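You operate a simulated robot arm through the tools that you are given. There is no shell and no other tool.

You run a simulated robot arm. Do the job below in one go: nothing can be reset, and whatever is moved stays where it is left.

## Task
Pull up the big red button, set 3 trays, reset and start.
Fine: at the stacker's panel; start last; leave it running and the other switches as they are.

Only the result counts: the job must be done as asked and must still hold three seconds after the hand-in. Knocking over, shifting, dropping, spilling or breaking anything else fails it.

## Robot
A 6-joint arm with a two-finger gripper, fixed in place. Base frame: the origin is at the foot of the arm, x ahead of it, y to its left, z up. Lengths are in m, angles in rad, forces in N, time in s.
With the tool pointing down near the work surface it reaches from about 0.32 to 0.68 m from the base axis. Its first joint turns from -2.897 to 2.897 rad. Payload 3.18 kg.
The TCP is the grasp point between the finger pads, 0.03 m short of the fingertips. In the tool frame z runs along the fingers and y along their closing line. Largest opening 0.144 m; the body of the gripper starts 0.103 m behind the TCP.
Orientation is that of the tool frame in the base frame, as [roll, pitch, yaw] about the fixed x, y, z axes, in that order (R = Rz(yaw) Ry(pitch) Rx(roll)). With the fingers straight down and closing along the base's y, the tool's x points along the base's -x, its y along +y and its z along -z.

## Interface
- The arm moves only by the tool move_arm. Its argument "deltas" is a list of rows, each a list of 3 entries, a list of its own where there are three numbers: the shift along the tool's x, y, z in m, then the turn, a rotation vector about the tool's x, y, z in rad, then the gripper command, from -1 (shut) to 1 (fully open), values between in proportion. In form: [[[x, y, z], [wx, wy, wz], claw], ...]. A call has 1 to 20 rows; each row is the pose to reach, as a shift and turn from the pose commanded when the call began, along the tool's axes at that moment. Rows are played at 5 a second. More than 0.05 m and 0.15 rad between two rows, or a gripper value outside its range, and nothing of the call is played. A pose out of reach is approached as far as the arm can. The call stops where the force on the tool passes 40 N (or 10 N more than at its start, if that is more) or the arm is blocked; 0.2 s more then pass. The fingers move at their own pace and stop on an object; they squeeze with about 40 N. The grip force told is the motor's: it shows also when the fingers shut on nothing. Time passes only in rows, and 0.2 s behind the last, so rows that repeat a pose let the fingers close. The reply holds the time, the measured pose of the TCP, the force on the tool along the base axes, the opening and the grip force, in the units named above and with some noise, with the torque about the TCP (base axes, N m) and any sound that the robot's microphone picked up.
- Cameras (640 x 400 px; columns grow to the right, rows downward): "scene" is fixed at [0.219, 0.6503, 1.4503]; the picture's right is [-1.00, -0.02, 0.00], its down [-0.02, 0.94, -0.33] and it looks along [0.01, -0.33, -0.94] (base axes); focal length 348 px, centre (320, 200). "wrist" rides on the gripper at [0.076, 0.016, -0.143] in the tool frame; the picture's right is [-0.21, 0.98, 0.00], its down [-0.84, -0.18, -0.51] and it looks along [-0.50, -0.11, 0.86] (tool axes); focal length 218 px, centre (320, 200).
- snapshot(camera): a new picture of that camera. It takes no simulated time.
- pixel_to_xyz(camera, pixels): for up to 12 pixels [column, row] of the newest picture of that camera ("zoom" is the newest enlarged one), the place [x, y, z] in the base frame of the surface seen there, good to about 0.003 m. It takes no simulated time.
- close_up(camera, box): a new picture of the part [left, top, right, bottom] of that camera's present view, enlarged. It takes no simulated time.
- finish_job(): hands the job in; it is judged then, once.

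Open the gripper and draw the arm clear of the work before you hand the job in, unless the task says otherwise.

The tools are called by a JSON object that holds its "op" and its "data". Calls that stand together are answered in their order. move_arm: Moves the arm, as the interface text tells. Its arguments: {"type":"object","properties":{"deltas":{"type":"array","items":{"type":"array"}}},"required":["deltas"]} The other tools are called the same way: snapshot (camera) takes a picture; pixel_to_xyz (camera, pixels) gives the place of the surface under pixels of a picture; close_up (camera, box) takes an enlarged picture of a part of a camera's view; finish_job () hands the job in.

At the start:

```text
time: 0.0
eef_pos: [0.1344, 0.3322, 1.0069]
orientation: [-3.141, 0.0, -3.14]
wrist_force: [0.7, -0.2, -1.1]
wrist_torque: [0.03, 0.02, 0.02]
gripper_width: 0.1439
grip_force: 0.1
```

scene: 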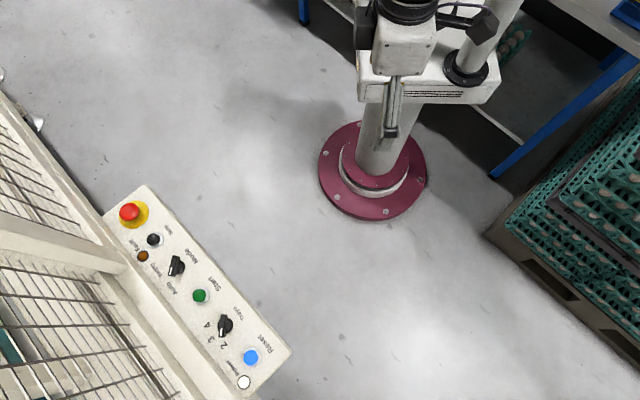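
wrist: 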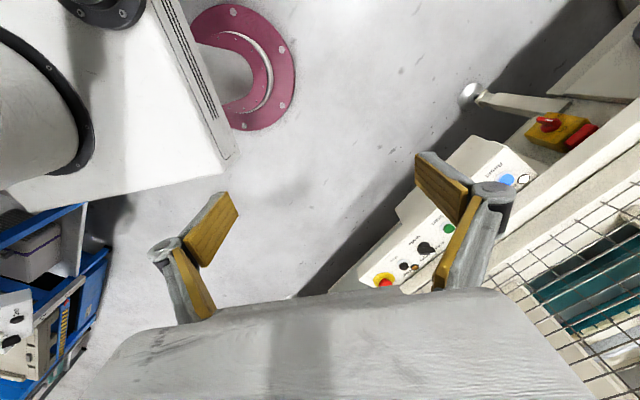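

The panel lies at around columns 100-290, rows 185-395 of the scene picture. I'll enlarge it to read the labels and states.

{"op": "close_up", "data": {"camera": "scene", "box": [90, 180, 300, 400]}}

{"op": "close_up", "data": {"camera": "wrist", "box": [340, 80, 640, 300]}}

```text
1.82 times, centred on (195, 290) of scene
```

zoom: 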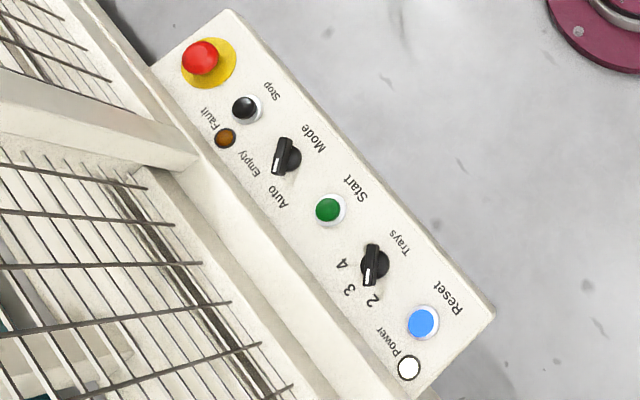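

```text
1.82 times, centred on (490, 190) of wrist
```

zoom: 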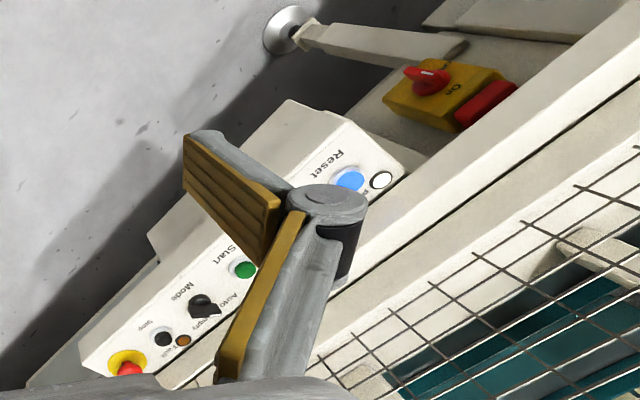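

The Trays knob points at 2, the mode knob at Auto, and the mushroom button appears pressed. I'll enlarge the upper and lower halves of the panel further and measure it.

{"op": "close_up", "data": {"camera": "scene", "box": [180, 270, 300, 400]}}

{"op": "close_up", "data": {"camera": "scene", "box": [100, 180, 220, 310]}}

{"op": "snapshot", "data": {"camera": "scene"}}

```text
3.08 times, centred on (240, 335) of scene
```

zoom: 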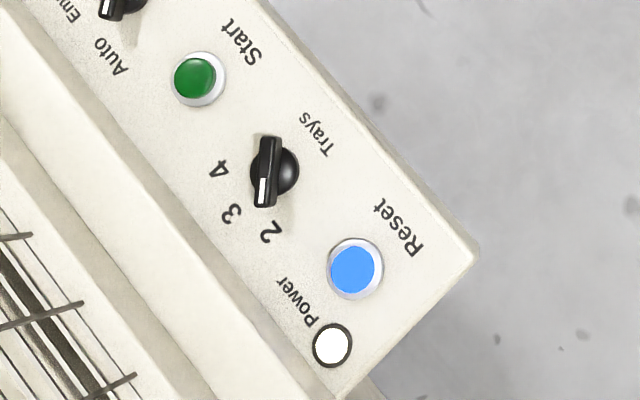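

```text
3.08 times, centred on (160, 245) of scene
```

zoom: 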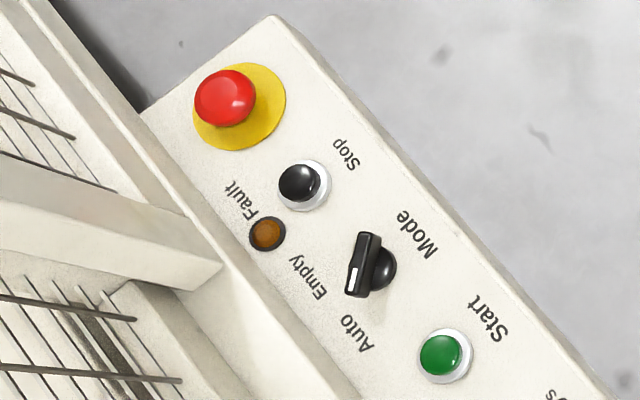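

```text
taken
```

scene: 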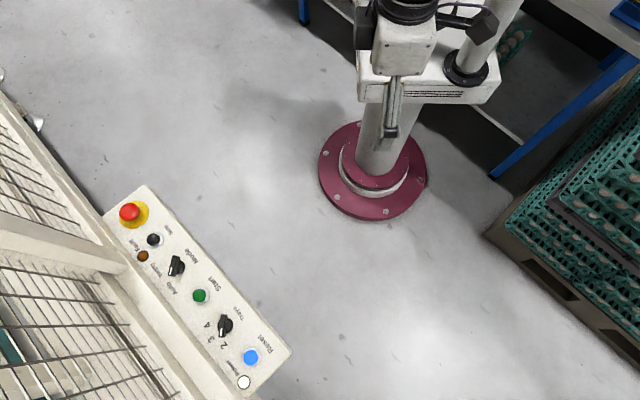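

Now I'll measure points on the panel face and the controls in the scene picture.

{"op": "pixel_to_xyz", "data": {"camera": "scene", "pixels": [[145, 192], [285, 350], [255, 390], [112, 218], [190, 270], [235, 345], [170, 290], [128, 211], [200, 295], [225, 324], [250, 357], [153, 239]]}}

{"op": "pixel_to_xyz", "data": {"camera": "zoom", "pixels": [[222, 92], [245, 105], [270, 85], [265, 120], [205, 135], [300, 182], [315, 200], [360, 265], [385, 270], [440, 355], [458, 375], [352, 280]]}}

```text
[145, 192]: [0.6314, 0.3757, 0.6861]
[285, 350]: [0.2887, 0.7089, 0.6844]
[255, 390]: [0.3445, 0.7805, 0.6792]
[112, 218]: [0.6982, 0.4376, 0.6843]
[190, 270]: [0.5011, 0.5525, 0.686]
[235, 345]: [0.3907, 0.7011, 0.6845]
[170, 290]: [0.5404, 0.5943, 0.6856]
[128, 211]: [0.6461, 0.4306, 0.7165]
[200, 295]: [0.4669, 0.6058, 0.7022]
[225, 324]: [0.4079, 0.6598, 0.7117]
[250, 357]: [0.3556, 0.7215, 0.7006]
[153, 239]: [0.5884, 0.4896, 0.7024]
```

```text
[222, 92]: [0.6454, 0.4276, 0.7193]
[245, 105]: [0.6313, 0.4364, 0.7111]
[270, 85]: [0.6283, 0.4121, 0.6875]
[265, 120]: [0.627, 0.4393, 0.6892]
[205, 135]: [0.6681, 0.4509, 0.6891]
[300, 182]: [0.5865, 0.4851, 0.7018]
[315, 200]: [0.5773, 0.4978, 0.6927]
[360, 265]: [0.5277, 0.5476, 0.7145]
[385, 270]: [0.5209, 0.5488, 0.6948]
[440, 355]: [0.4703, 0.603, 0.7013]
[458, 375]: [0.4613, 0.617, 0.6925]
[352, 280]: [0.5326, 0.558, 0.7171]
```

The panel is level at z≈0.685, about 0.77 m from the base axis. I'll measure the surrounding fence, beams and floor to know the clearances.

{"op": "pixel_to_xyz", "data": {"camera": "scene", "pixels": [[100, 262], [60, 250], [10, 210], [120, 290], [100, 268], [145, 330], [205, 375], [75, 190], [40, 125], [90, 220], [300, 300], [375, 190]]}}

{"op": "pixel_to_xyz", "data": {"camera": "scene", "pixels": [[30, 200], [20, 150], [60, 300], [80, 330], [110, 345], [30, 380], [155, 360], [180, 390], [10, 90], [130, 270], [400, 60], [405, 10]]}}

```text
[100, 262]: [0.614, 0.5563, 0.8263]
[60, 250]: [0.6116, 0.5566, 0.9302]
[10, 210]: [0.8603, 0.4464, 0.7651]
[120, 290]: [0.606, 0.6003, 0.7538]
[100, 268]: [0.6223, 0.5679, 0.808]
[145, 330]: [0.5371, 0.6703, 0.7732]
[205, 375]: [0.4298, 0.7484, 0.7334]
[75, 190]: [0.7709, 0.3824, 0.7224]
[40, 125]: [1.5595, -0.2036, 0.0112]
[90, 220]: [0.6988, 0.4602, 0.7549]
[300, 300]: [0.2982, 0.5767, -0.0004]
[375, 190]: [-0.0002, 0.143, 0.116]
```

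```text
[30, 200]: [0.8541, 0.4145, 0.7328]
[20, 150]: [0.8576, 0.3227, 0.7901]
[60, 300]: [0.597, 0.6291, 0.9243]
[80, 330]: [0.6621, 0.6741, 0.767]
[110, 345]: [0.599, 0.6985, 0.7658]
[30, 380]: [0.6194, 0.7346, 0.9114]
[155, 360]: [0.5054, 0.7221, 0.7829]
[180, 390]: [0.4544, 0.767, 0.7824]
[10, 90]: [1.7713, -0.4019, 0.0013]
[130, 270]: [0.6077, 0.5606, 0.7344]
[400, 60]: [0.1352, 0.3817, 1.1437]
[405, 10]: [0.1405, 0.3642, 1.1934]
```

A tall fence post and mesh stand just behind the panel, so I'll approach with the wrist tilted back toward the base. I measure the isolator switch and arm-end objects seen in the wrist view at (548,122), (560,130), (585,135), (470,95), plus label positions around the Trays knob.

{"op": "snapshot", "data": {"camera": "wrist"}}

{"op": "pixel_to_xyz", "data": {"camera": "wrist", "pixels": [[548, 120], [570, 128], [585, 138], [470, 95], [520, 103], [507, 180], [524, 180], [600, 185], [560, 215], [500, 145]]}}

{"op": "close_up", "data": {"camera": "scene", "box": [195, 290, 265, 360]}}

```text
taken
```

wrist: 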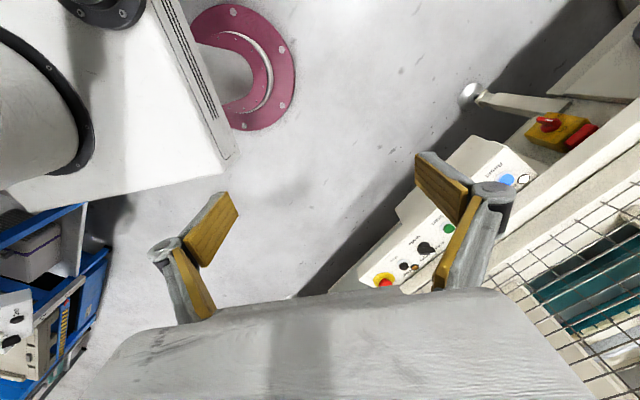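

```text
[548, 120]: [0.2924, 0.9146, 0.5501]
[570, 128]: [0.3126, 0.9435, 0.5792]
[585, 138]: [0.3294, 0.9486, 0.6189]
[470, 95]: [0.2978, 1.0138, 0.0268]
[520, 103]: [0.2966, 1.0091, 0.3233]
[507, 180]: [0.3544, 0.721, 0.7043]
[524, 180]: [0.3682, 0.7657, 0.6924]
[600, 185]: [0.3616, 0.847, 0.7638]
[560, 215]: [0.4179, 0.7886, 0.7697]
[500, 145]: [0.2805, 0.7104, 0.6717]
```

```text
5.71 times, centred on (230, 325) of scene
```

zoom: 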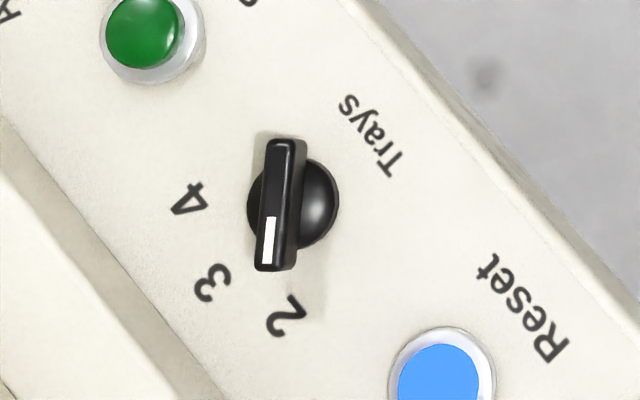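

I'll measure the knob bar ends (283,147) and (266,262), its top, the dome, and the labels 2, 3, 4 in this zoom.

{"op": "pixel_to_xyz", "data": {"camera": "zoom", "pixels": [[286, 147], [280, 200], [268, 258], [320, 205], [335, 205], [285, 318], [212, 283], [190, 198], [255, 205], [300, 240], [145, 30], [438, 375]]}}

```text
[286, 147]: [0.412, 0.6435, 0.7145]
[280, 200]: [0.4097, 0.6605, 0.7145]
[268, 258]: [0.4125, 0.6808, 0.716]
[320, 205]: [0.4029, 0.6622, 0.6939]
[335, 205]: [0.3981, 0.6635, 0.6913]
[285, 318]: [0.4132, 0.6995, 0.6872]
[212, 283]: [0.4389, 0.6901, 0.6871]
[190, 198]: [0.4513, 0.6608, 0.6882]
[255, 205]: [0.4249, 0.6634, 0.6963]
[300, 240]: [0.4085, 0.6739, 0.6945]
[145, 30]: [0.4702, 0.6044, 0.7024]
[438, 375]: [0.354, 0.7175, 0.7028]
```

The knob centre is near (0.411, 0.662), its bar along +y (toward 2), label 3 lies 45° clockwise, along the panel's normal. First I swing the arm toward the e-stop, high up, and turn the tool so it closes along the panel.

{"op": "move_arm", "data": {"deltas": [[[-0.0406, 0, 0.0063], [0, 0, -0.0889], 1], [[-0.0812, 0, 0.0126], [0, 0, -0.1778], 1], [[-0.1218, 0, 0.0189], [0, 0, -0.2667], 1], [[-0.1624, 0, 0.0252], [0, 0, -0.3556], 1], [[-0.203, 0, 0.0315], [0, 0, -0.4444], 1], [[-0.2436, 0, 0.0378], [0, 0, -0.5333], 0.6], [[-0.2842, 0, 0.0441], [0, 0, -0.6222], 0.3], [[-0.3248, 0, 0.0504], [0, 0, -0.7111], 0.1], [[-0.3654, 0, 0.0567], [0, 0, -0.8], 0.1]]}}

```text
time: 2.0
eef_pos: [0.4843, 0.323, 0.9295]
orientation: [-3.138, 0.016, -2.339]
wrist_force: [0.8, 0.2, 0.4]
wrist_torque: [0.0, -0.02, 0.01]
gripper_width: 0.0794
grip_force: 0.1
out of reach, approached as far as the arm can: row 8, 9
```

The tool reached (0.484, 0.323, 0.93), short of the far target at this height. I go lower while leaning the tool back (fingers outward), which extends the reach.

{"op": "move_arm", "data": {"deltas": [[[0.02, 0, 0.02], [0, -0.1, 0], 0.1], [[0.02, 0, 0.04], [0, -0.2, 0], 0.1], [[0.02, 0, 0.06], [0, -0.3, 0], 0.1], [[0.02, 0, 0.08], [0, -0.4, 0], 0.1], [[0.02, 0, 0.1], [0, -0.5, 0], 0.1]]}}

```text
time: 3.2
eef_pos: [0.4681, 0.314, 0.8426]
orientation: [3.125, 0.434, -2.325]
wrist_force: [0.3, 0.7, -0.1]
wrist_torque: [-0.09, 0.09, -0.05]
gripper_width: 0.0791
grip_force: 0.0
out of reach, approached as far as the arm can: row 5
```

The reply says the last tilt row fell slightly short. I look at the scene and wrist views to understand the arm's present configuration.

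{"op": "snapshot", "data": {"camera": "scene"}}

{"op": "snapshot", "data": {"camera": "wrist"}}

```text
taken
```

scene: 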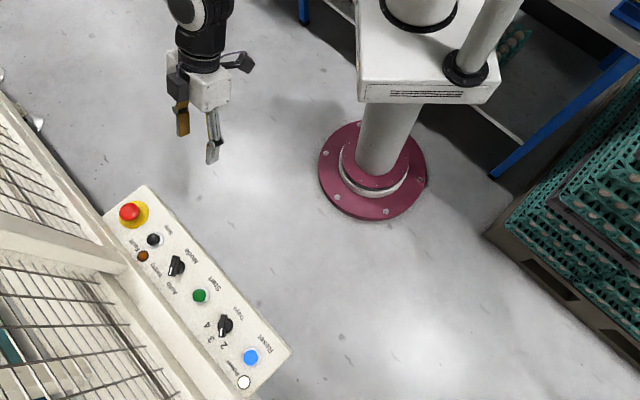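

```text
taken
```

wrist: 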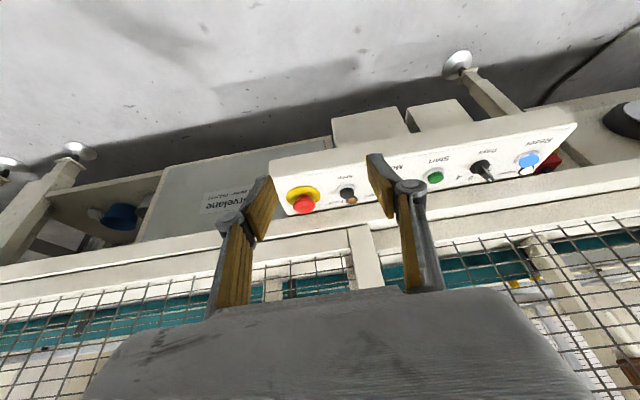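

I'll probe the column and box to learn the shoulder's height, then continue.

{"op": "pixel_to_xyz", "data": {"camera": "scene", "pixels": [[425, 97], [420, 60], [415, 10], [390, 120], [205, 15], [200, 50], [215, 95], [490, 20], [465, 65]]}}

```text
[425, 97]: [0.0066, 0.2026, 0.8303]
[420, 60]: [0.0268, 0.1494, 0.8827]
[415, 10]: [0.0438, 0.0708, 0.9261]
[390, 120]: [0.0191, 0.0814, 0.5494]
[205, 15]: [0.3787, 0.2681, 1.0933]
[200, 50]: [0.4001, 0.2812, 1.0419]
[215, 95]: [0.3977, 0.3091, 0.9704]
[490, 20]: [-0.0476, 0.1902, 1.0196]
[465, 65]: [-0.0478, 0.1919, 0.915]
```

The shoulder sits around z≈0.9, and the wrist is folded close in, so moving outward should free the tilt. I move out 0.08 m along the panel normal with the present tilt.

{"op": "move_arm", "data": {"deltas": [[[-0.0363, 0, 0.0168], [0, 0, 0], 0.1], [[-0.0726, 0, 0.0336], [0, 0, 0], 0.1]]}}

```text
time: 3.8
eef_pos: [0.5237, 0.3724, 0.8427]
orientation: [3.116, 0.439, -2.34]
wrist_force: [0.8, 0.1, -0.4]
wrist_torque: [-0.05, 0.0, 0.02]
gripper_width: 0.0791
grip_force: 0.0
```

The tilted pose now follows without complaint at (0.524, 0.372, 0.843). Next I move to a hover above the e-stop (about 0.647, 0.430), keeping the fingertips near z≈0.77.

{"op": "move_arm", "data": {"deltas": [[[-0.0295, -0.016, 0.0297], [0.0085, 0, 0], 0.1], [[-0.059, -0.032, 0.0594], [0.017, 0, 0], 0.1], [[-0.0885, -0.048, 0.0891], [0.0256, 0, 0], 0.1]]}}

{"op": "snapshot", "data": {"camera": "wrist"}}

{"op": "snapshot", "data": {"camera": "scene"}}

```text
time: 4.6
eef_pos: [0.6389, 0.4261, 0.7988]
orientation: [3.141, 0.438, -2.34]
wrist_force: [0.2, 0.3, 0.9]
wrist_torque: [0.02, 0.04, -0.02]
gripper_width: 0.0793
grip_force: 0.1
```

```text
taken
```

wrist: 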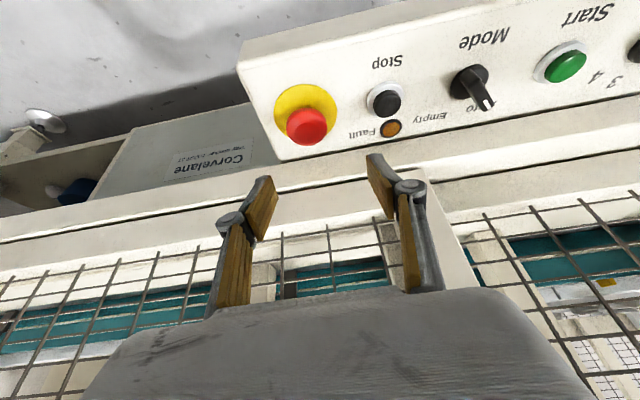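

```text
taken
```

scene: 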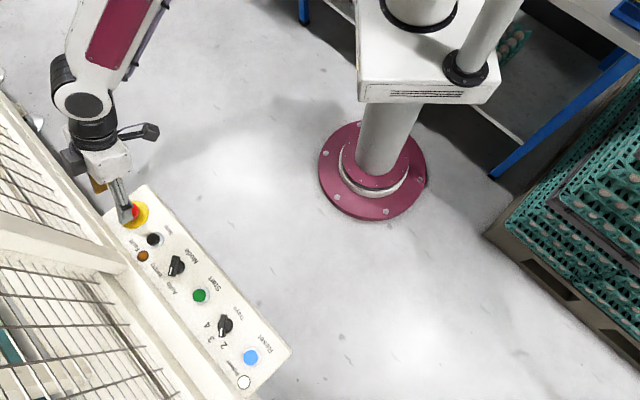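

The hover is over the e-stop; the wrist picture shows the red cap centred near (306,126) with the yellow plate. I measure cap, plate and surroundings from this view.

{"op": "pixel_to_xyz", "data": {"camera": "wrist", "pixels": [[306, 126], [287, 126], [326, 126], [306, 109], [306, 143], [280, 100], [330, 100], [305, 88], [345, 125], [250, 120], [384, 100], [290, 150]]}}

{"op": "close_up", "data": {"camera": "wrist", "box": [250, 60, 410, 160]}}

```text
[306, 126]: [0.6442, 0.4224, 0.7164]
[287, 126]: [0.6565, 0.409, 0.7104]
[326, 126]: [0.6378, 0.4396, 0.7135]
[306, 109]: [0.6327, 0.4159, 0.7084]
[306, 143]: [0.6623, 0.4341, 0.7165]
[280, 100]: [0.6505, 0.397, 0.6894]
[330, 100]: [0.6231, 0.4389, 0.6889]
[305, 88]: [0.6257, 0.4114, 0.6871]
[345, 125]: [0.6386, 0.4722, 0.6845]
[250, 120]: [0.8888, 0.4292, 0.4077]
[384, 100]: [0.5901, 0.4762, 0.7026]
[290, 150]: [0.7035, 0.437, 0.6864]
```

```text
4.00 times, centred on (330, 110) of wrist
```

zoom: 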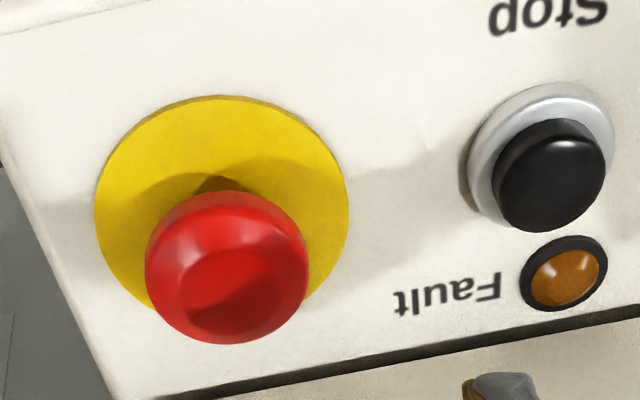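

The cap's centre is about (0.647, 0.426), ~0.037 m across, top at z≈0.717. I go down partway, shifting 5 mm along the panel to centre it.

{"op": "move_arm", "data": {"deltas": [[[0.014, -0.0055, 0.0288], [0, 0, 0], 0.1], [[0.028, -0.0055, 0.0576], [0, 0, 0], 0.1]]}}

{"op": "close_up", "data": {"camera": "wrist", "box": [180, 80, 440, 280]}}

{"op": "close_up", "data": {"camera": "scene", "box": [50, 130, 210, 260]}}

```text
time: 5.2
eef_pos: [0.6414, 0.4205, 0.7346]
orientation: [3.14, 0.437, -2.339]
wrist_force: [0.2, 0.6, 0.0]
wrist_torque: [0.0, 0.03, -0.02]
gripper_width: 0.0791
grip_force: 0.0
```

```text
2.00 times, centred on (310, 180) of wrist
```

zoom: 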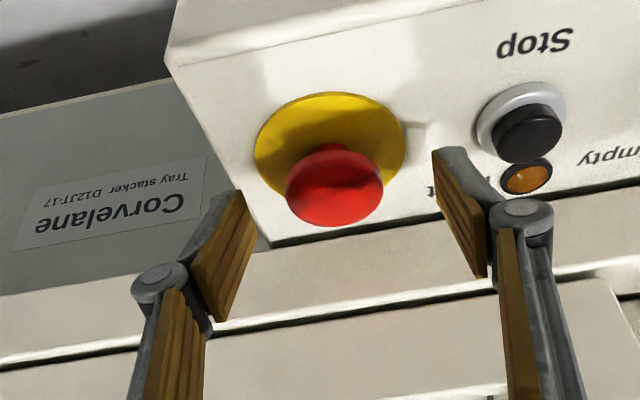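

```text
3.08 times, centred on (130, 195) of scene
```

zoom: 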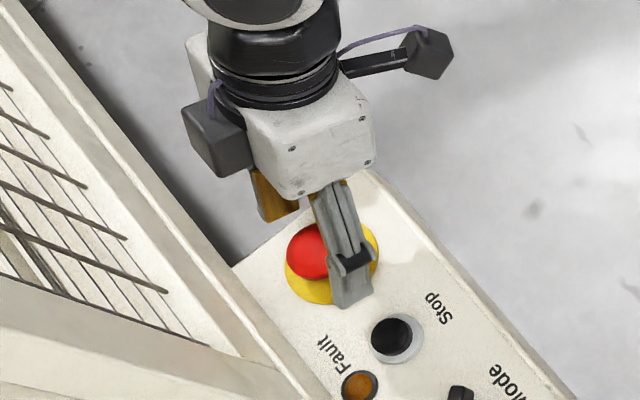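

The cap sits between the fingers in the wrist close-up. I lower the last 12.5 mm, keeping the tips just above the yellow plate.

{"op": "move_arm", "data": {"deltas": [[[0.0053, 0, 0.0113], [0, 0, 0], 0.1]]}}

{"op": "close_up", "data": {"camera": "wrist", "box": [180, 80, 440, 280]}}

{"op": "close_up", "data": {"camera": "scene", "box": [90, 170, 190, 250]}}

```text
time: 5.6
eef_pos: [0.6418, 0.4215, 0.7218]
orientation: [3.14, 0.438, -2.339]
wrist_force: [-0.3, 0.1, 0.2]
wrist_torque: [0.0, 0.01, -0.01]
gripper_width: 0.0791
grip_force: 0.0
```

```text
2.00 times, centred on (310, 180) of wrist
```

zoom: 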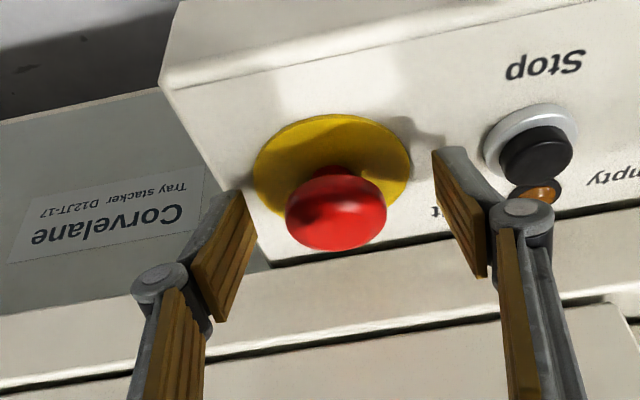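

```text
5.00 times, centred on (140, 210) of scene
```

zoom: 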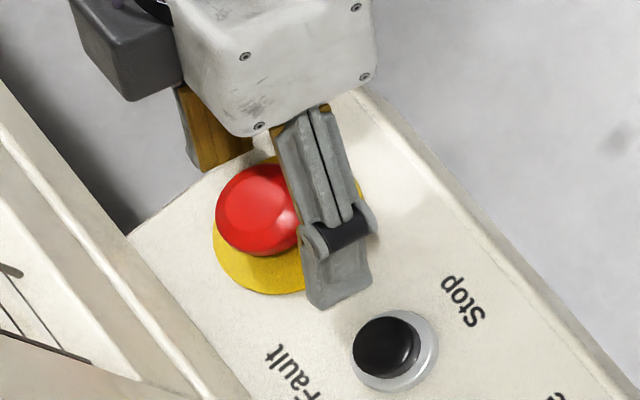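

Clear of the plate with no contact force. I close the gripper on the red cap.

{"op": "move_arm", "data": {"deltas": [[[0, 0, 0], [0, 0, 0], -0.3], [[0, 0, 0], [0, 0, 0], -1], [[0, 0, 0], [0, 0, 0], -1]]}}

{"op": "close_up", "data": {"camera": "wrist", "box": [180, 80, 440, 280]}}

```text
time: 6.4
eef_pos: [0.6417, 0.4203, 0.7225]
orientation: [-3.141, 0.439, -2.342]
wrist_force: [14.2, -16.5, 0.0]
wrist_torque: [-0.27, -0.22, -0.22]
gripper_width: 0.04
grip_force: 45.6
```

```text
2.00 times, centred on (310, 180) of wrist
```

zoom: 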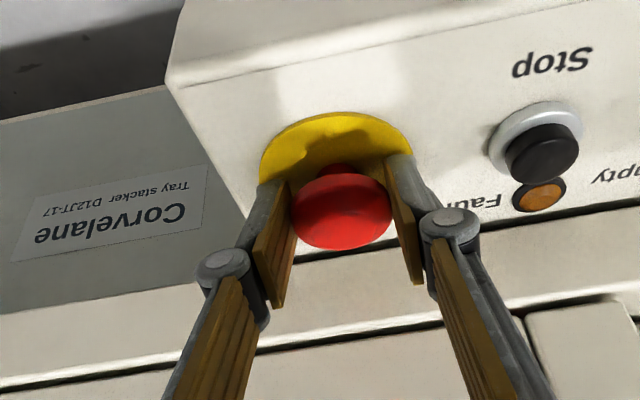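

The cap is gripped (width 0.040) with ~22 N sideways, pushing the tool toward −t. I shift the hand 2 mm that way to relieve it.

{"op": "move_arm", "data": {"deltas": [[[0, -0.002, 0], [0, 0, 0], -1]]}}

```text
time: 6.8
eef_pos: [0.642, 0.4198, 0.7207]
orientation: [3.14, 0.437, -2.34]
wrist_force: [11.7, -14.4, -0.5]
wrist_torque: [0.02, -0.43, -0.29]
gripper_width: 0.04
grip_force: 45.1
```

The side force fell slightly; I shift another 4 mm in the same direction and watch it.

{"op": "move_arm", "data": {"deltas": [[[0, -0.004, 0], [0, 0, 0], -1]]}}

{"op": "close_up", "data": {"camera": "wrist", "box": [180, 80, 440, 280]}}

```text
time: 7.2
eef_pos: [0.644, 0.419, 0.7216]
orientation: [3.137, 0.436, -2.339]
wrist_force: [-1.4, 3.1, 0.9]
wrist_torque: [0.44, -0.16, -0.13]
gripper_width: 0.0399
grip_force: 44.7
```

```text
2.00 times, centred on (310, 180) of wrist
```

zoom: 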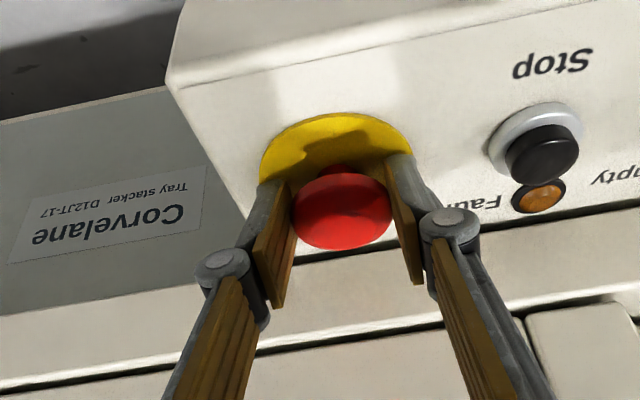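

The side force is gone. Now I pull straight up in small steps to 12 mm.

{"op": "move_arm", "data": {"deltas": [[[-0.0013, 0, -0.0027], [0, 0, 0], -1], [[-0.0025, 0, -0.0054], [0, 0, 0], -1], [[-0.0038, 0, -0.0082], [0, 0, 0], -1], [[-0.0051, 0, -0.0109], [0, 0, 0], -1]]}}

{"op": "close_up", "data": {"camera": "wrist", "box": [180, 80, 440, 280]}}

```text
time: 8.2
eef_pos: [0.6433, 0.4187, 0.7356]
orientation: [3.139, 0.436, -2.338]
wrist_force: [-18.0, 25.6, 1.2]
wrist_torque: [0.21, 0.71, 0.37]
gripper_width: 0.0399
grip_force: 45.0
heard: click
```

```text
2.00 times, centred on (310, 180) of wrist
```

zoom: 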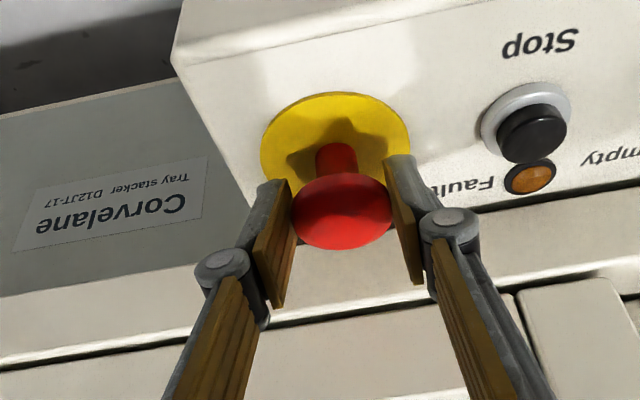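

A click was heard and the red neck shows: the button has come up. I relieve the side force slightly and open the fingers.

{"op": "move_arm", "data": {"deltas": [[[0, 0.002, 0], [0, 0, 0], -1], [[0, 0.002, 0], [0, 0, 0], 0.1], [[0, 0.002, 0], [0, 0, 0], 0.1]]}}

{"op": "close_up", "data": {"camera": "wrist", "box": [180, 80, 440, 280]}}

```text
time: 9.0
eef_pos: [0.645, 0.4179, 0.7358]
orientation: [-3.141, 0.439, -2.339]
wrist_force: [-0.3, 0.2, -0.8]
wrist_torque: [0.0, 0.02, 0.0]
gripper_width: 0.0792
grip_force: 0.0
```

```text
2.00 times, centred on (310, 180) of wrist
```

zoom: 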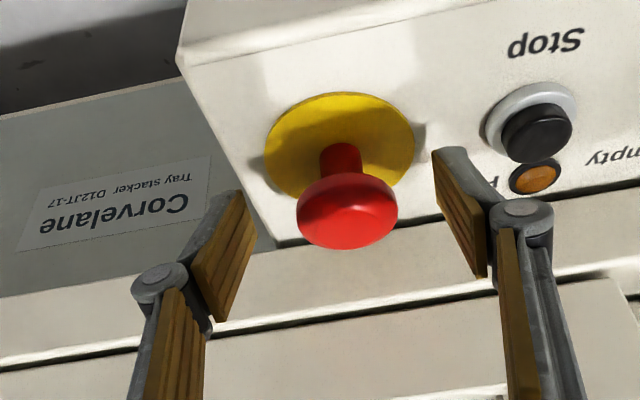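

The fingers are free. I lift straight up, then travel along the panel at z≈0.80 to above the Trays knob, turning the hand +45° so it will close across the knob's bar.

{"op": "move_arm", "data": {"deltas": [[[-0.0138, 0, -0.0295], [0, 0, 0], 0.1], [[-0.0276, 0, -0.0589], [0, 0, 0], 0.1], [[-0.0271, 0.0403, -0.0591], [-0.0416, 0, -0.0889], -0.1], [[-0.0267, 0.0806, -0.0593], [-0.0832, 0, -0.1778], -0.17], [[-0.0262, 0.121, -0.0595], [-0.1249, 0, -0.2666], -0.17], [[-0.0258, 0.1613, -0.0597], [-0.1665, 0, -0.3555], -0.17], [[-0.0253, 0.2016, -0.0599], [-0.2081, 0, -0.4444], -0.17], [[-0.0249, 0.2419, -0.0601], [-0.2497, 0, -0.5332], -0.17], [[-0.0244, 0.2823, -0.0603], [-0.2914, 0, -0.6221], -0.17], [[-0.024, 0.3226, -0.0605], [-0.333, 0, -0.711], -0.17]]}}

{"op": "snapshot", "data": {"camera": "wrist"}}

{"op": "snapshot", "data": {"camera": "scene"}}

```text
time: 11.2
eef_pos: [0.4098, 0.64, 0.801]
orientation: [3.14, 0.438, -1.553]
wrist_force: [0.5, -0.8, 0.0]
wrist_torque: [0.01, 0.04, 0.01]
gripper_width: 0.0599
grip_force: 0.1
```

```text
taken
```

wrist: 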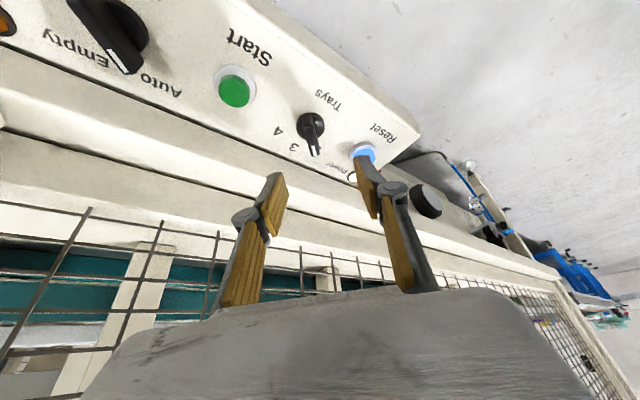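

```text
taken
```

scene: 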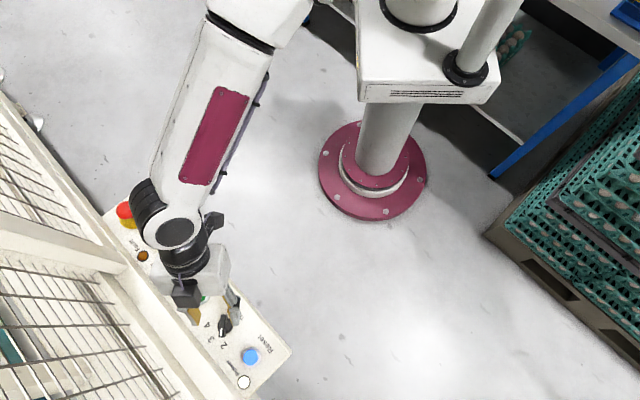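

The hand is above the Trays knob, heading 91°. I look closer at the knob between the fingers and measure it from here.

{"op": "close_up", "data": {"camera": "wrist", "box": [240, 70, 420, 190]}}

```text
3.33 times, centred on (330, 130) of wrist
```

zoom: 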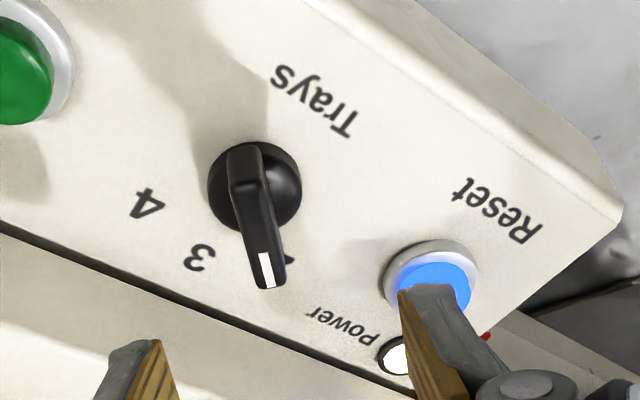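

{"op": "pixel_to_xyz", "data": {"camera": "zoom", "pixels": [[243, 155], [250, 195], [258, 240], [266, 280], [228, 190], [298, 185], [212, 185], [245, 148], [230, 160], [270, 190], [285, 285], [250, 285]]}}

```text
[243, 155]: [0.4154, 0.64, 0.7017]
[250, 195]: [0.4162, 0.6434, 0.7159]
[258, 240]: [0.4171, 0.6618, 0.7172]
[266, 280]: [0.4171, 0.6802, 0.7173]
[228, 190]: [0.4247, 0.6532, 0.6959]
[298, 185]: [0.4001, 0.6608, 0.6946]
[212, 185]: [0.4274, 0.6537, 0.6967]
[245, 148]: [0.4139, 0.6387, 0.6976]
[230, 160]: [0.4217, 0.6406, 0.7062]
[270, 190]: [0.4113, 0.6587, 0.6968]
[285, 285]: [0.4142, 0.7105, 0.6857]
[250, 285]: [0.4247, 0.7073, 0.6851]
```

The bar's top runs from (0.416,0.643) to (0.417,0.680), so its axis is near (0.415,0.661), pointing at 2. I centre over it and come partway down.

{"op": "move_arm", "data": {"deltas": [[[0.0058, -0.0059, 0.0254], [0, 0, 0], -0.17], [[0.0117, -0.0059, 0.0508], [0, 0, 0], -0.17]]}}

{"op": "close_up", "data": {"camera": "wrist", "box": [220, 80, 440, 240]}}

{"op": "close_up", "data": {"camera": "scene", "box": [170, 270, 290, 370]}}

```text
time: 11.8
eef_pos: [0.4144, 0.6512, 0.7477]
orientation: [-3.141, 0.439, -1.555]
wrist_force: [-0.5, -0.1, 0.0]
wrist_torque: [-0.01, 0.04, 0.0]
gripper_width: 0.0599
grip_force: 0.0
```

```text
2.50 times, centred on (330, 160) of wrist
```

zoom: 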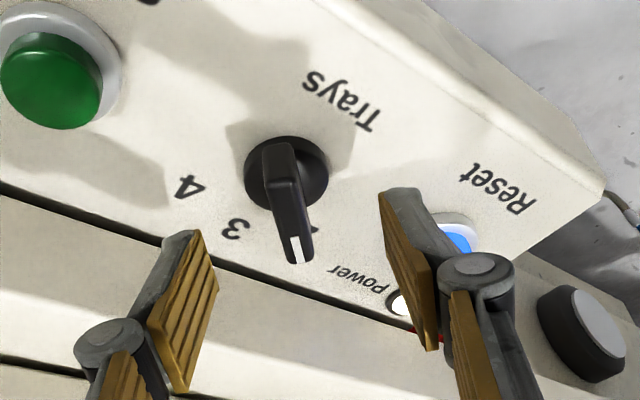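

```text
4.00 times, centred on (230, 320) of scene
```

zoom: 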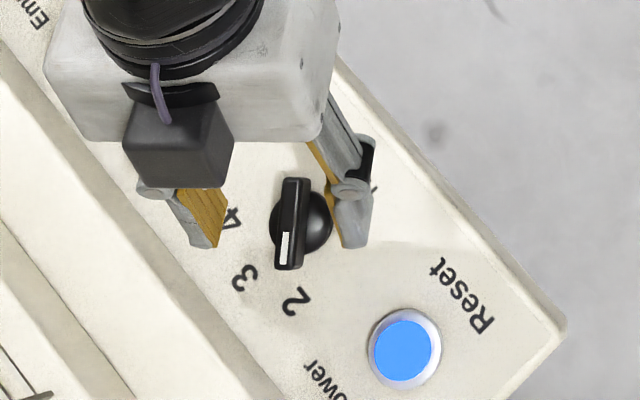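

Both views show the bar midway between the pads. I lower the remaining 16 mm and then close gently on the bar.

{"op": "move_arm", "data": {"deltas": [[[0.0071, 0, 0.0151], [0, 0, 0], -0.17], [[0.0071, 0, 0.0151], [0, 0, 0], -0.5]]}}

{"op": "close_up", "data": {"camera": "wrist", "box": [220, 80, 440, 240]}}

{"op": "close_up", "data": {"camera": "scene", "box": [170, 270, 290, 370]}}

```text
time: 12.4
eef_pos: [0.4141, 0.6511, 0.7317]
orientation: [3.14, 0.438, -1.555]
wrist_force: [0.3, -0.3, 0.4]
wrist_torque: [-0.02, -0.01, 0.0]
gripper_width: 0.0361
grip_force: 0.0
```

```text
2.50 times, centred on (330, 160) of wrist
```

zoom: 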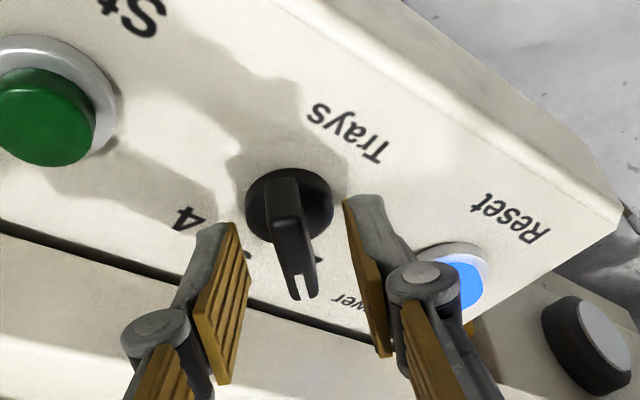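

```text
4.00 times, centred on (230, 320) of scene
```

zoom: 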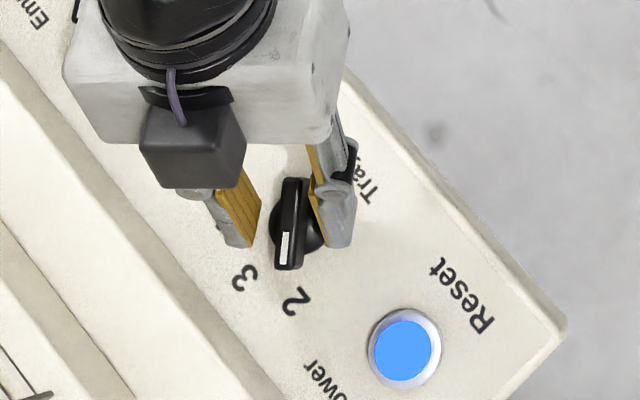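

The bar sits between the pads at 36 mm opening with no contact yet. I close fully on it.

{"op": "move_arm", "data": {"deltas": [[[0, 0, 0], [0, 0, 0], -1], [[0, 0, 0], [0, 0, 0], -1]]}}

{"op": "close_up", "data": {"camera": "wrist", "box": [220, 80, 440, 240]}}

{"op": "close_up", "data": {"camera": "scene", "box": [170, 270, 290, 370]}}

```text
time: 13.0
eef_pos: [0.4153, 0.6503, 0.732]
orientation: [3.14, 0.437, -1.555]
wrist_force: [3.8, 1.6, -3.9]
wrist_torque: [0.4, 0.19, -0.52]
gripper_width: 0.011
grip_force: 41.0
```

```text
2.50 times, centred on (330, 160) of wrist
```

zoom: 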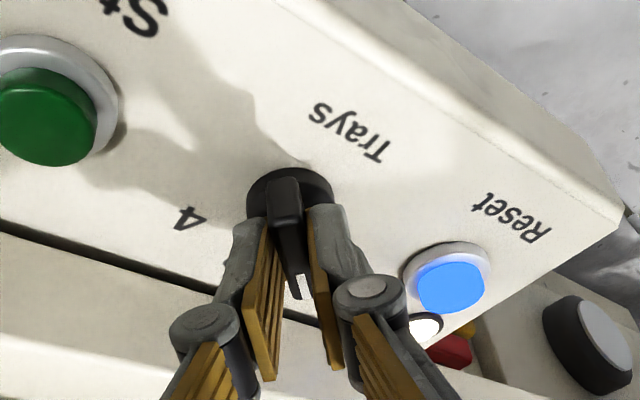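

```text
4.00 times, centred on (230, 320) of scene
```

zoom: 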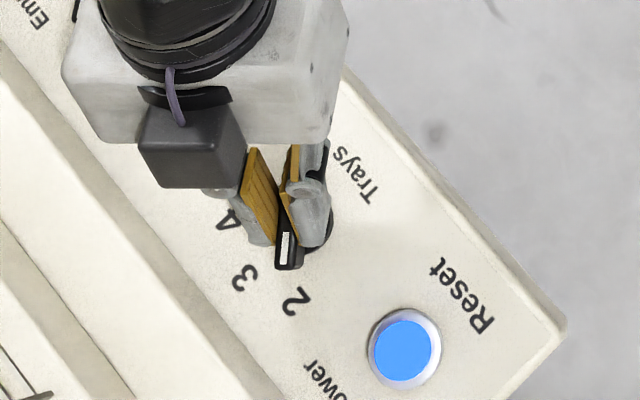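

The bar is held (11 mm, little side force). I turn it 45° clockwise about the knob's own vertical axis, towards 3.

{"op": "move_arm", "data": {"deltas": [[[0, 0.001, 0], [0.0416, 0, 0.0889], -1], [[-0.0002, 0.002, 0.0001], [0.0832, 0, 0.1778], -1], [[-0.0004, 0.003, 0.0002], [0.1249, 0, 0.2666], -1], [[-0.0007, 0.004, 0.0003], [0.1665, 0, 0.3555], -1], [[-0.0011, 0.0049, 0.0005], [0.2081, 0, 0.4444], -1], [[-0.0016, 0.0058, 0.0008], [0.2497, 0, 0.5332], -1], [[-0.0022, 0.0067, 0.001], [0.2914, 0, 0.6221], -1], [[-0.0028, 0.0074, 0.0013], [0.333, 0, 0.711], -1]]}}

{"op": "close_up", "data": {"camera": "wrist", "box": [220, 80, 440, 240]}}

{"op": "close_up", "data": {"camera": "scene", "box": [170, 270, 290, 370]}}

```text
time: 14.8
eef_pos: [0.4052, 0.6539, 0.7321]
orientation: [-3.141, 0.437, -2.34]
wrist_force: [-1.6, 4.7, -5.3]
wrist_torque: [0.33, -0.32, 0.07]
gripper_width: 0.0109
grip_force: 41.1
```

```text
2.50 times, centred on (330, 160) of wrist
```

zoom: 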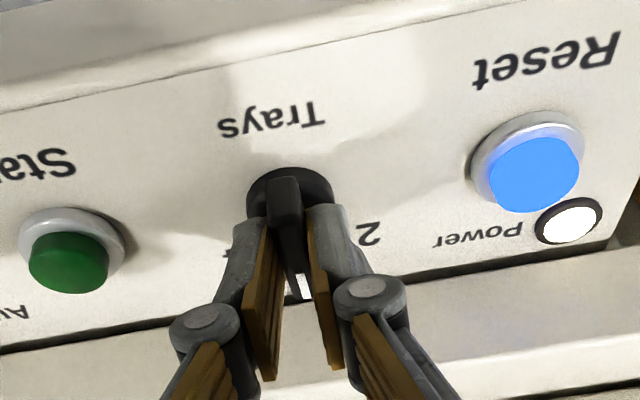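

```text
4.00 times, centred on (230, 320) of scene
```

zoom: 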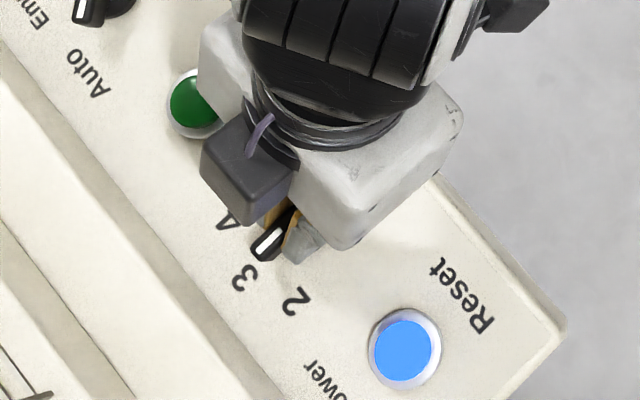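

The pointer now faces 3. I open the fingers, lift straight up and check the knob.

{"op": "move_arm", "data": {"deltas": [[[0, 0, 0], [0, 0, 0], -0.4], [[0, 0, 0], [0, 0, 0], -0.4], [[-0.0127, 0, -0.0272], [0, 0, 0], -0.4], [[-0.0254, 0, -0.0543], [0, 0, 0], -0.4]]}}

{"op": "close_up", "data": {"camera": "wrist", "box": [220, 60, 440, 200]}}

{"op": "close_up", "data": {"camera": "scene", "box": [170, 270, 290, 370]}}

```text
time: 15.8
eef_pos: [0.4067, 0.6547, 0.7919]
orientation: [-3.141, 0.437, -2.339]
wrist_force: [0.0, 0.7, 0.3]
wrist_torque: [-0.03, -0.02, -0.01]
gripper_width: 0.0434
grip_force: 0.0
```

```text
2.86 times, centred on (330, 130) of wrist
```

zoom: 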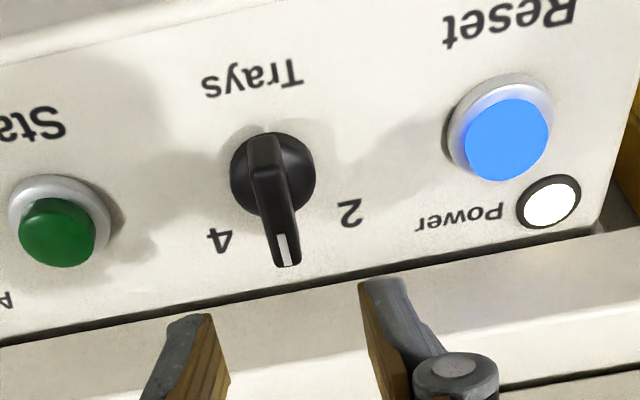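

```text
4.00 times, centred on (230, 320) of scene
```

zoom: 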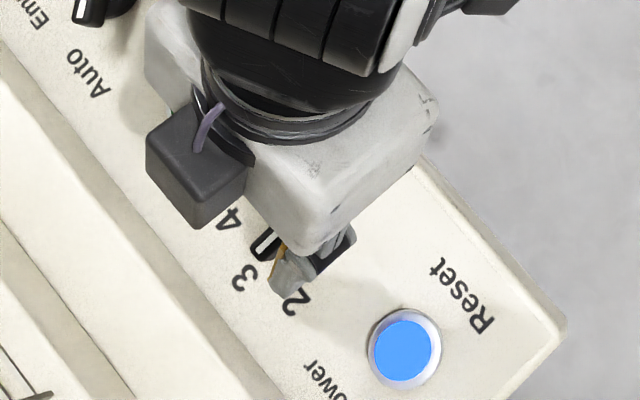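

The knob rests at 3, covering that numeral. Next is Reset: blue cap at about wrist pixel (395,109). I take a fresh wrist picture and measure it and Start.

{"op": "snapshot", "data": {"camera": "wrist"}}

{"op": "pixel_to_xyz", "data": {"camera": "wrist", "pixels": [[395, 109], [385, 109], [405, 108], [395, 101], [395, 117], [238, 140], [230, 140], [246, 140], [411, 129], [390, 95]]}}

{"op": "pixel_to_xyz", "data": {"camera": "zoom", "pixels": [[404, 350], [380, 350], [428, 350], [404, 328], [404, 374], [372, 350], [441, 345], [265, 245]]}}

```text
taken
```

wrist: 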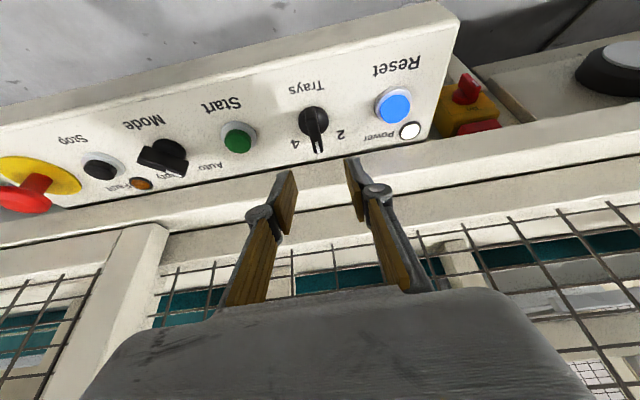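

```text
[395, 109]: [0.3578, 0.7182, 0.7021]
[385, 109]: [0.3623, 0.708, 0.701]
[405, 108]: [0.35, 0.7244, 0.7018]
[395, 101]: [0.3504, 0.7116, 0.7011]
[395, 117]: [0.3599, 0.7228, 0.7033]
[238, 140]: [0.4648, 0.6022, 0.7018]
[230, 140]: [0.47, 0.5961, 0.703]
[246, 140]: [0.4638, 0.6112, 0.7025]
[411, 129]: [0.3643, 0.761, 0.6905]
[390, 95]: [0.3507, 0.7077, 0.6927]
```

```text
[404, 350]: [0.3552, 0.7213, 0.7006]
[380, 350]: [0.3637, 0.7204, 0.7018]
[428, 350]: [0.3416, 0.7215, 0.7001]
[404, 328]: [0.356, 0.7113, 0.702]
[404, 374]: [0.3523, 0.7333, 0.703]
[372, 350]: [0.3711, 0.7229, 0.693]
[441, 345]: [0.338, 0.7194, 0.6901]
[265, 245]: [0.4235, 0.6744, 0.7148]
```

Reset is centred near (0.3555, 0.719), top at z≈0.7025. I close the fingers and move above it, then down to a few centimetres above the cap.

{"op": "move_arm", "data": {"deltas": [[[-0.0027, 0.041, 0.0012], [0, 0, 0], -1], [[-0.0054, 0.082, 0.0025], [0, 0, 0], -1], [[0.0103, 0.082, 0.036], [0, 0, 0], -1]]}}

{"op": "close_up", "data": {"camera": "wrist", "box": [220, 80, 440, 240]}}

{"op": "close_up", "data": {"camera": "scene", "box": [190, 300, 300, 400]}}

```text
time: 16.6
eef_pos: [0.3533, 0.7159, 0.7564]
orientation: [3.14, 0.439, -2.34]
wrist_force: [-0.1, -0.3, -1.2]
wrist_torque: [-0.02, 0.02, 0.0]
gripper_width: 0.0002
grip_force: 30.5
```

```text
2.50 times, centred on (330, 160) of wrist
```

zoom: 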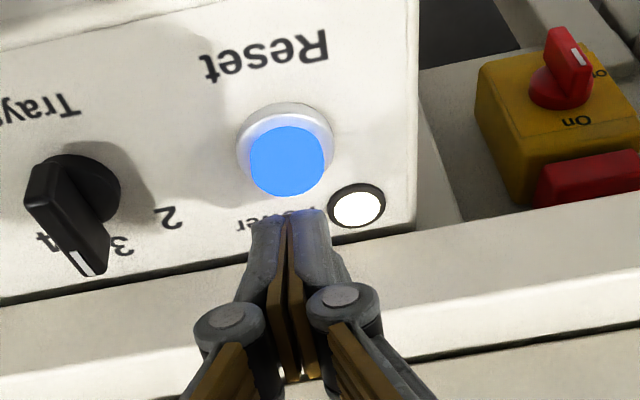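

```text
4.00 times, centred on (245, 350) of scene
```

zoom: 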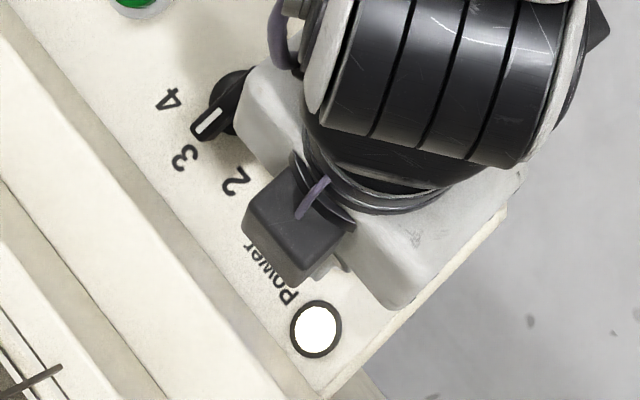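

The closed fingertips line up over the blue cap; the lowest edge is about 2 cm above it. I press down in small steps, up to ~5 mm past the estimated contact.

{"op": "move_arm", "data": {"deltas": [[[0.0077, 0, 0.0163], [0, 0, 0], -1], [[0.0089, 0, 0.019], [0, 0, 0], -1], [[0.0098, 0, 0.0208], [0, 0, 0], -1], [[0.0106, 0, 0.0226], [0, 0, 0], -1], [[0.0115, 0, 0.0244], [0, 0, 0], -1]]}}

{"op": "close_up", "data": {"camera": "wrist", "box": [220, 80, 440, 240]}}

```text
time: 17.8
eef_pos: [0.3524, 0.7149, 0.7289]
orientation: [3.139, 0.437, -2.342]
wrist_force: [0.2, 0.4, 2.2]
wrist_torque: [-0.04, -0.02, -0.01]
gripper_width: 0.0061
grip_force: 30.7
```

```text
2.50 times, centred on (330, 160) of wrist
```

zoom: 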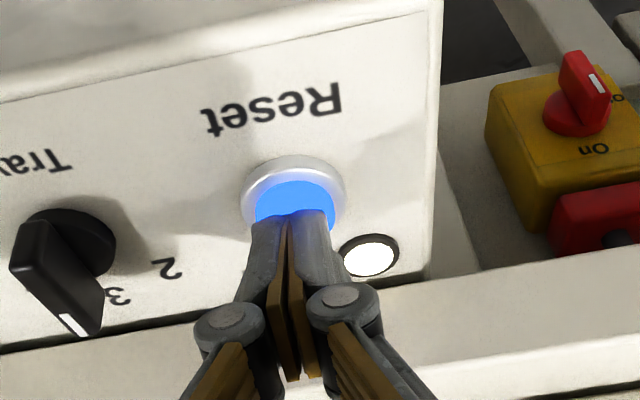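

Contact has begun (about 2 N) with no click yet. I press on in 1.5 mm steps.

{"op": "move_arm", "data": {"deltas": [[[0.0006, 0, 0.0014], [0, 0, 0], -1], [[0.0013, 0, 0.0027], [0, 0, 0], -1], [[0.0019, 0, 0.0041], [0, 0, 0], -1]]}}

{"op": "close_up", "data": {"camera": "wrist", "box": [220, 80, 440, 240]}}

```text
time: 18.6
eef_pos: [0.3523, 0.7155, 0.7242]
orientation: [-3.141, 0.438, -2.34]
wrist_force: [1.7, -3.6, 9.3]
wrist_torque: [-0.11, 0.01, -0.01]
gripper_width: 0.0058
grip_force: 31.4
heard: click
```

```text
2.50 times, centred on (330, 160) of wrist
```

zoom: 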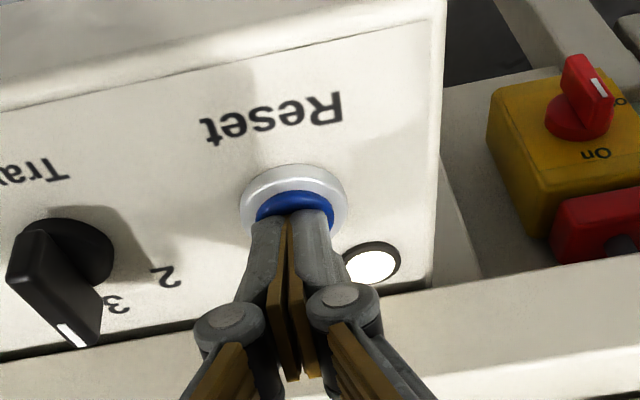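

Click heard and the Reset lamp went out. I lift off, check, and move over to Start at about (0.467, 0.604).

{"op": "move_arm", "data": {"deltas": [[[-0.013, 0, -0.0276], [0, 0, 0], -1], [[-0.0259, 0, -0.0552], [0, 0, 0], -1], [[-0.0256, -0.04, -0.0554], [0, 0, 0], -1], [[-0.0252, -0.08, -0.0555], [0, 0, 0], -1], [[-0.0249, -0.12, -0.0557], [0, 0, 0], -1], [[-0.0245, -0.16, -0.0558], [0, 0, 0], -1]]}}

{"op": "snapshot", "data": {"camera": "wrist"}}

{"op": "close_up", "data": {"camera": "scene", "box": [90, 180, 300, 400]}}

```text
time: 20.0
eef_pos: [0.4657, 0.6034, 0.784]
orientation: [3.141, 0.438, -2.339]
wrist_force: [-0.3, 0.3, -0.1]
wrist_torque: [-0.03, -0.05, 0.01]
gripper_width: 0.0
grip_force: 30.4
```

```text
taken
```

wrist: 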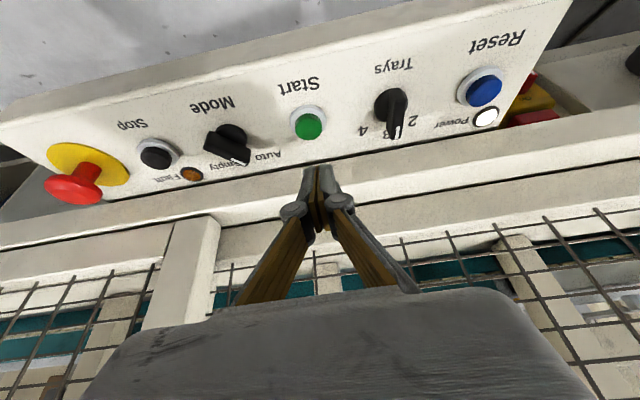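

```text
1.82 times, centred on (195, 290) of scene
```

zoom: 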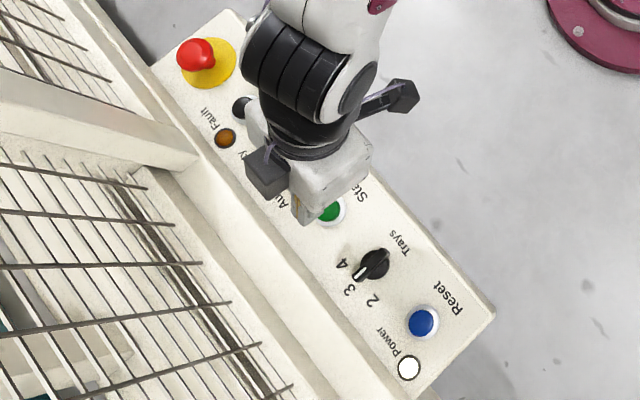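

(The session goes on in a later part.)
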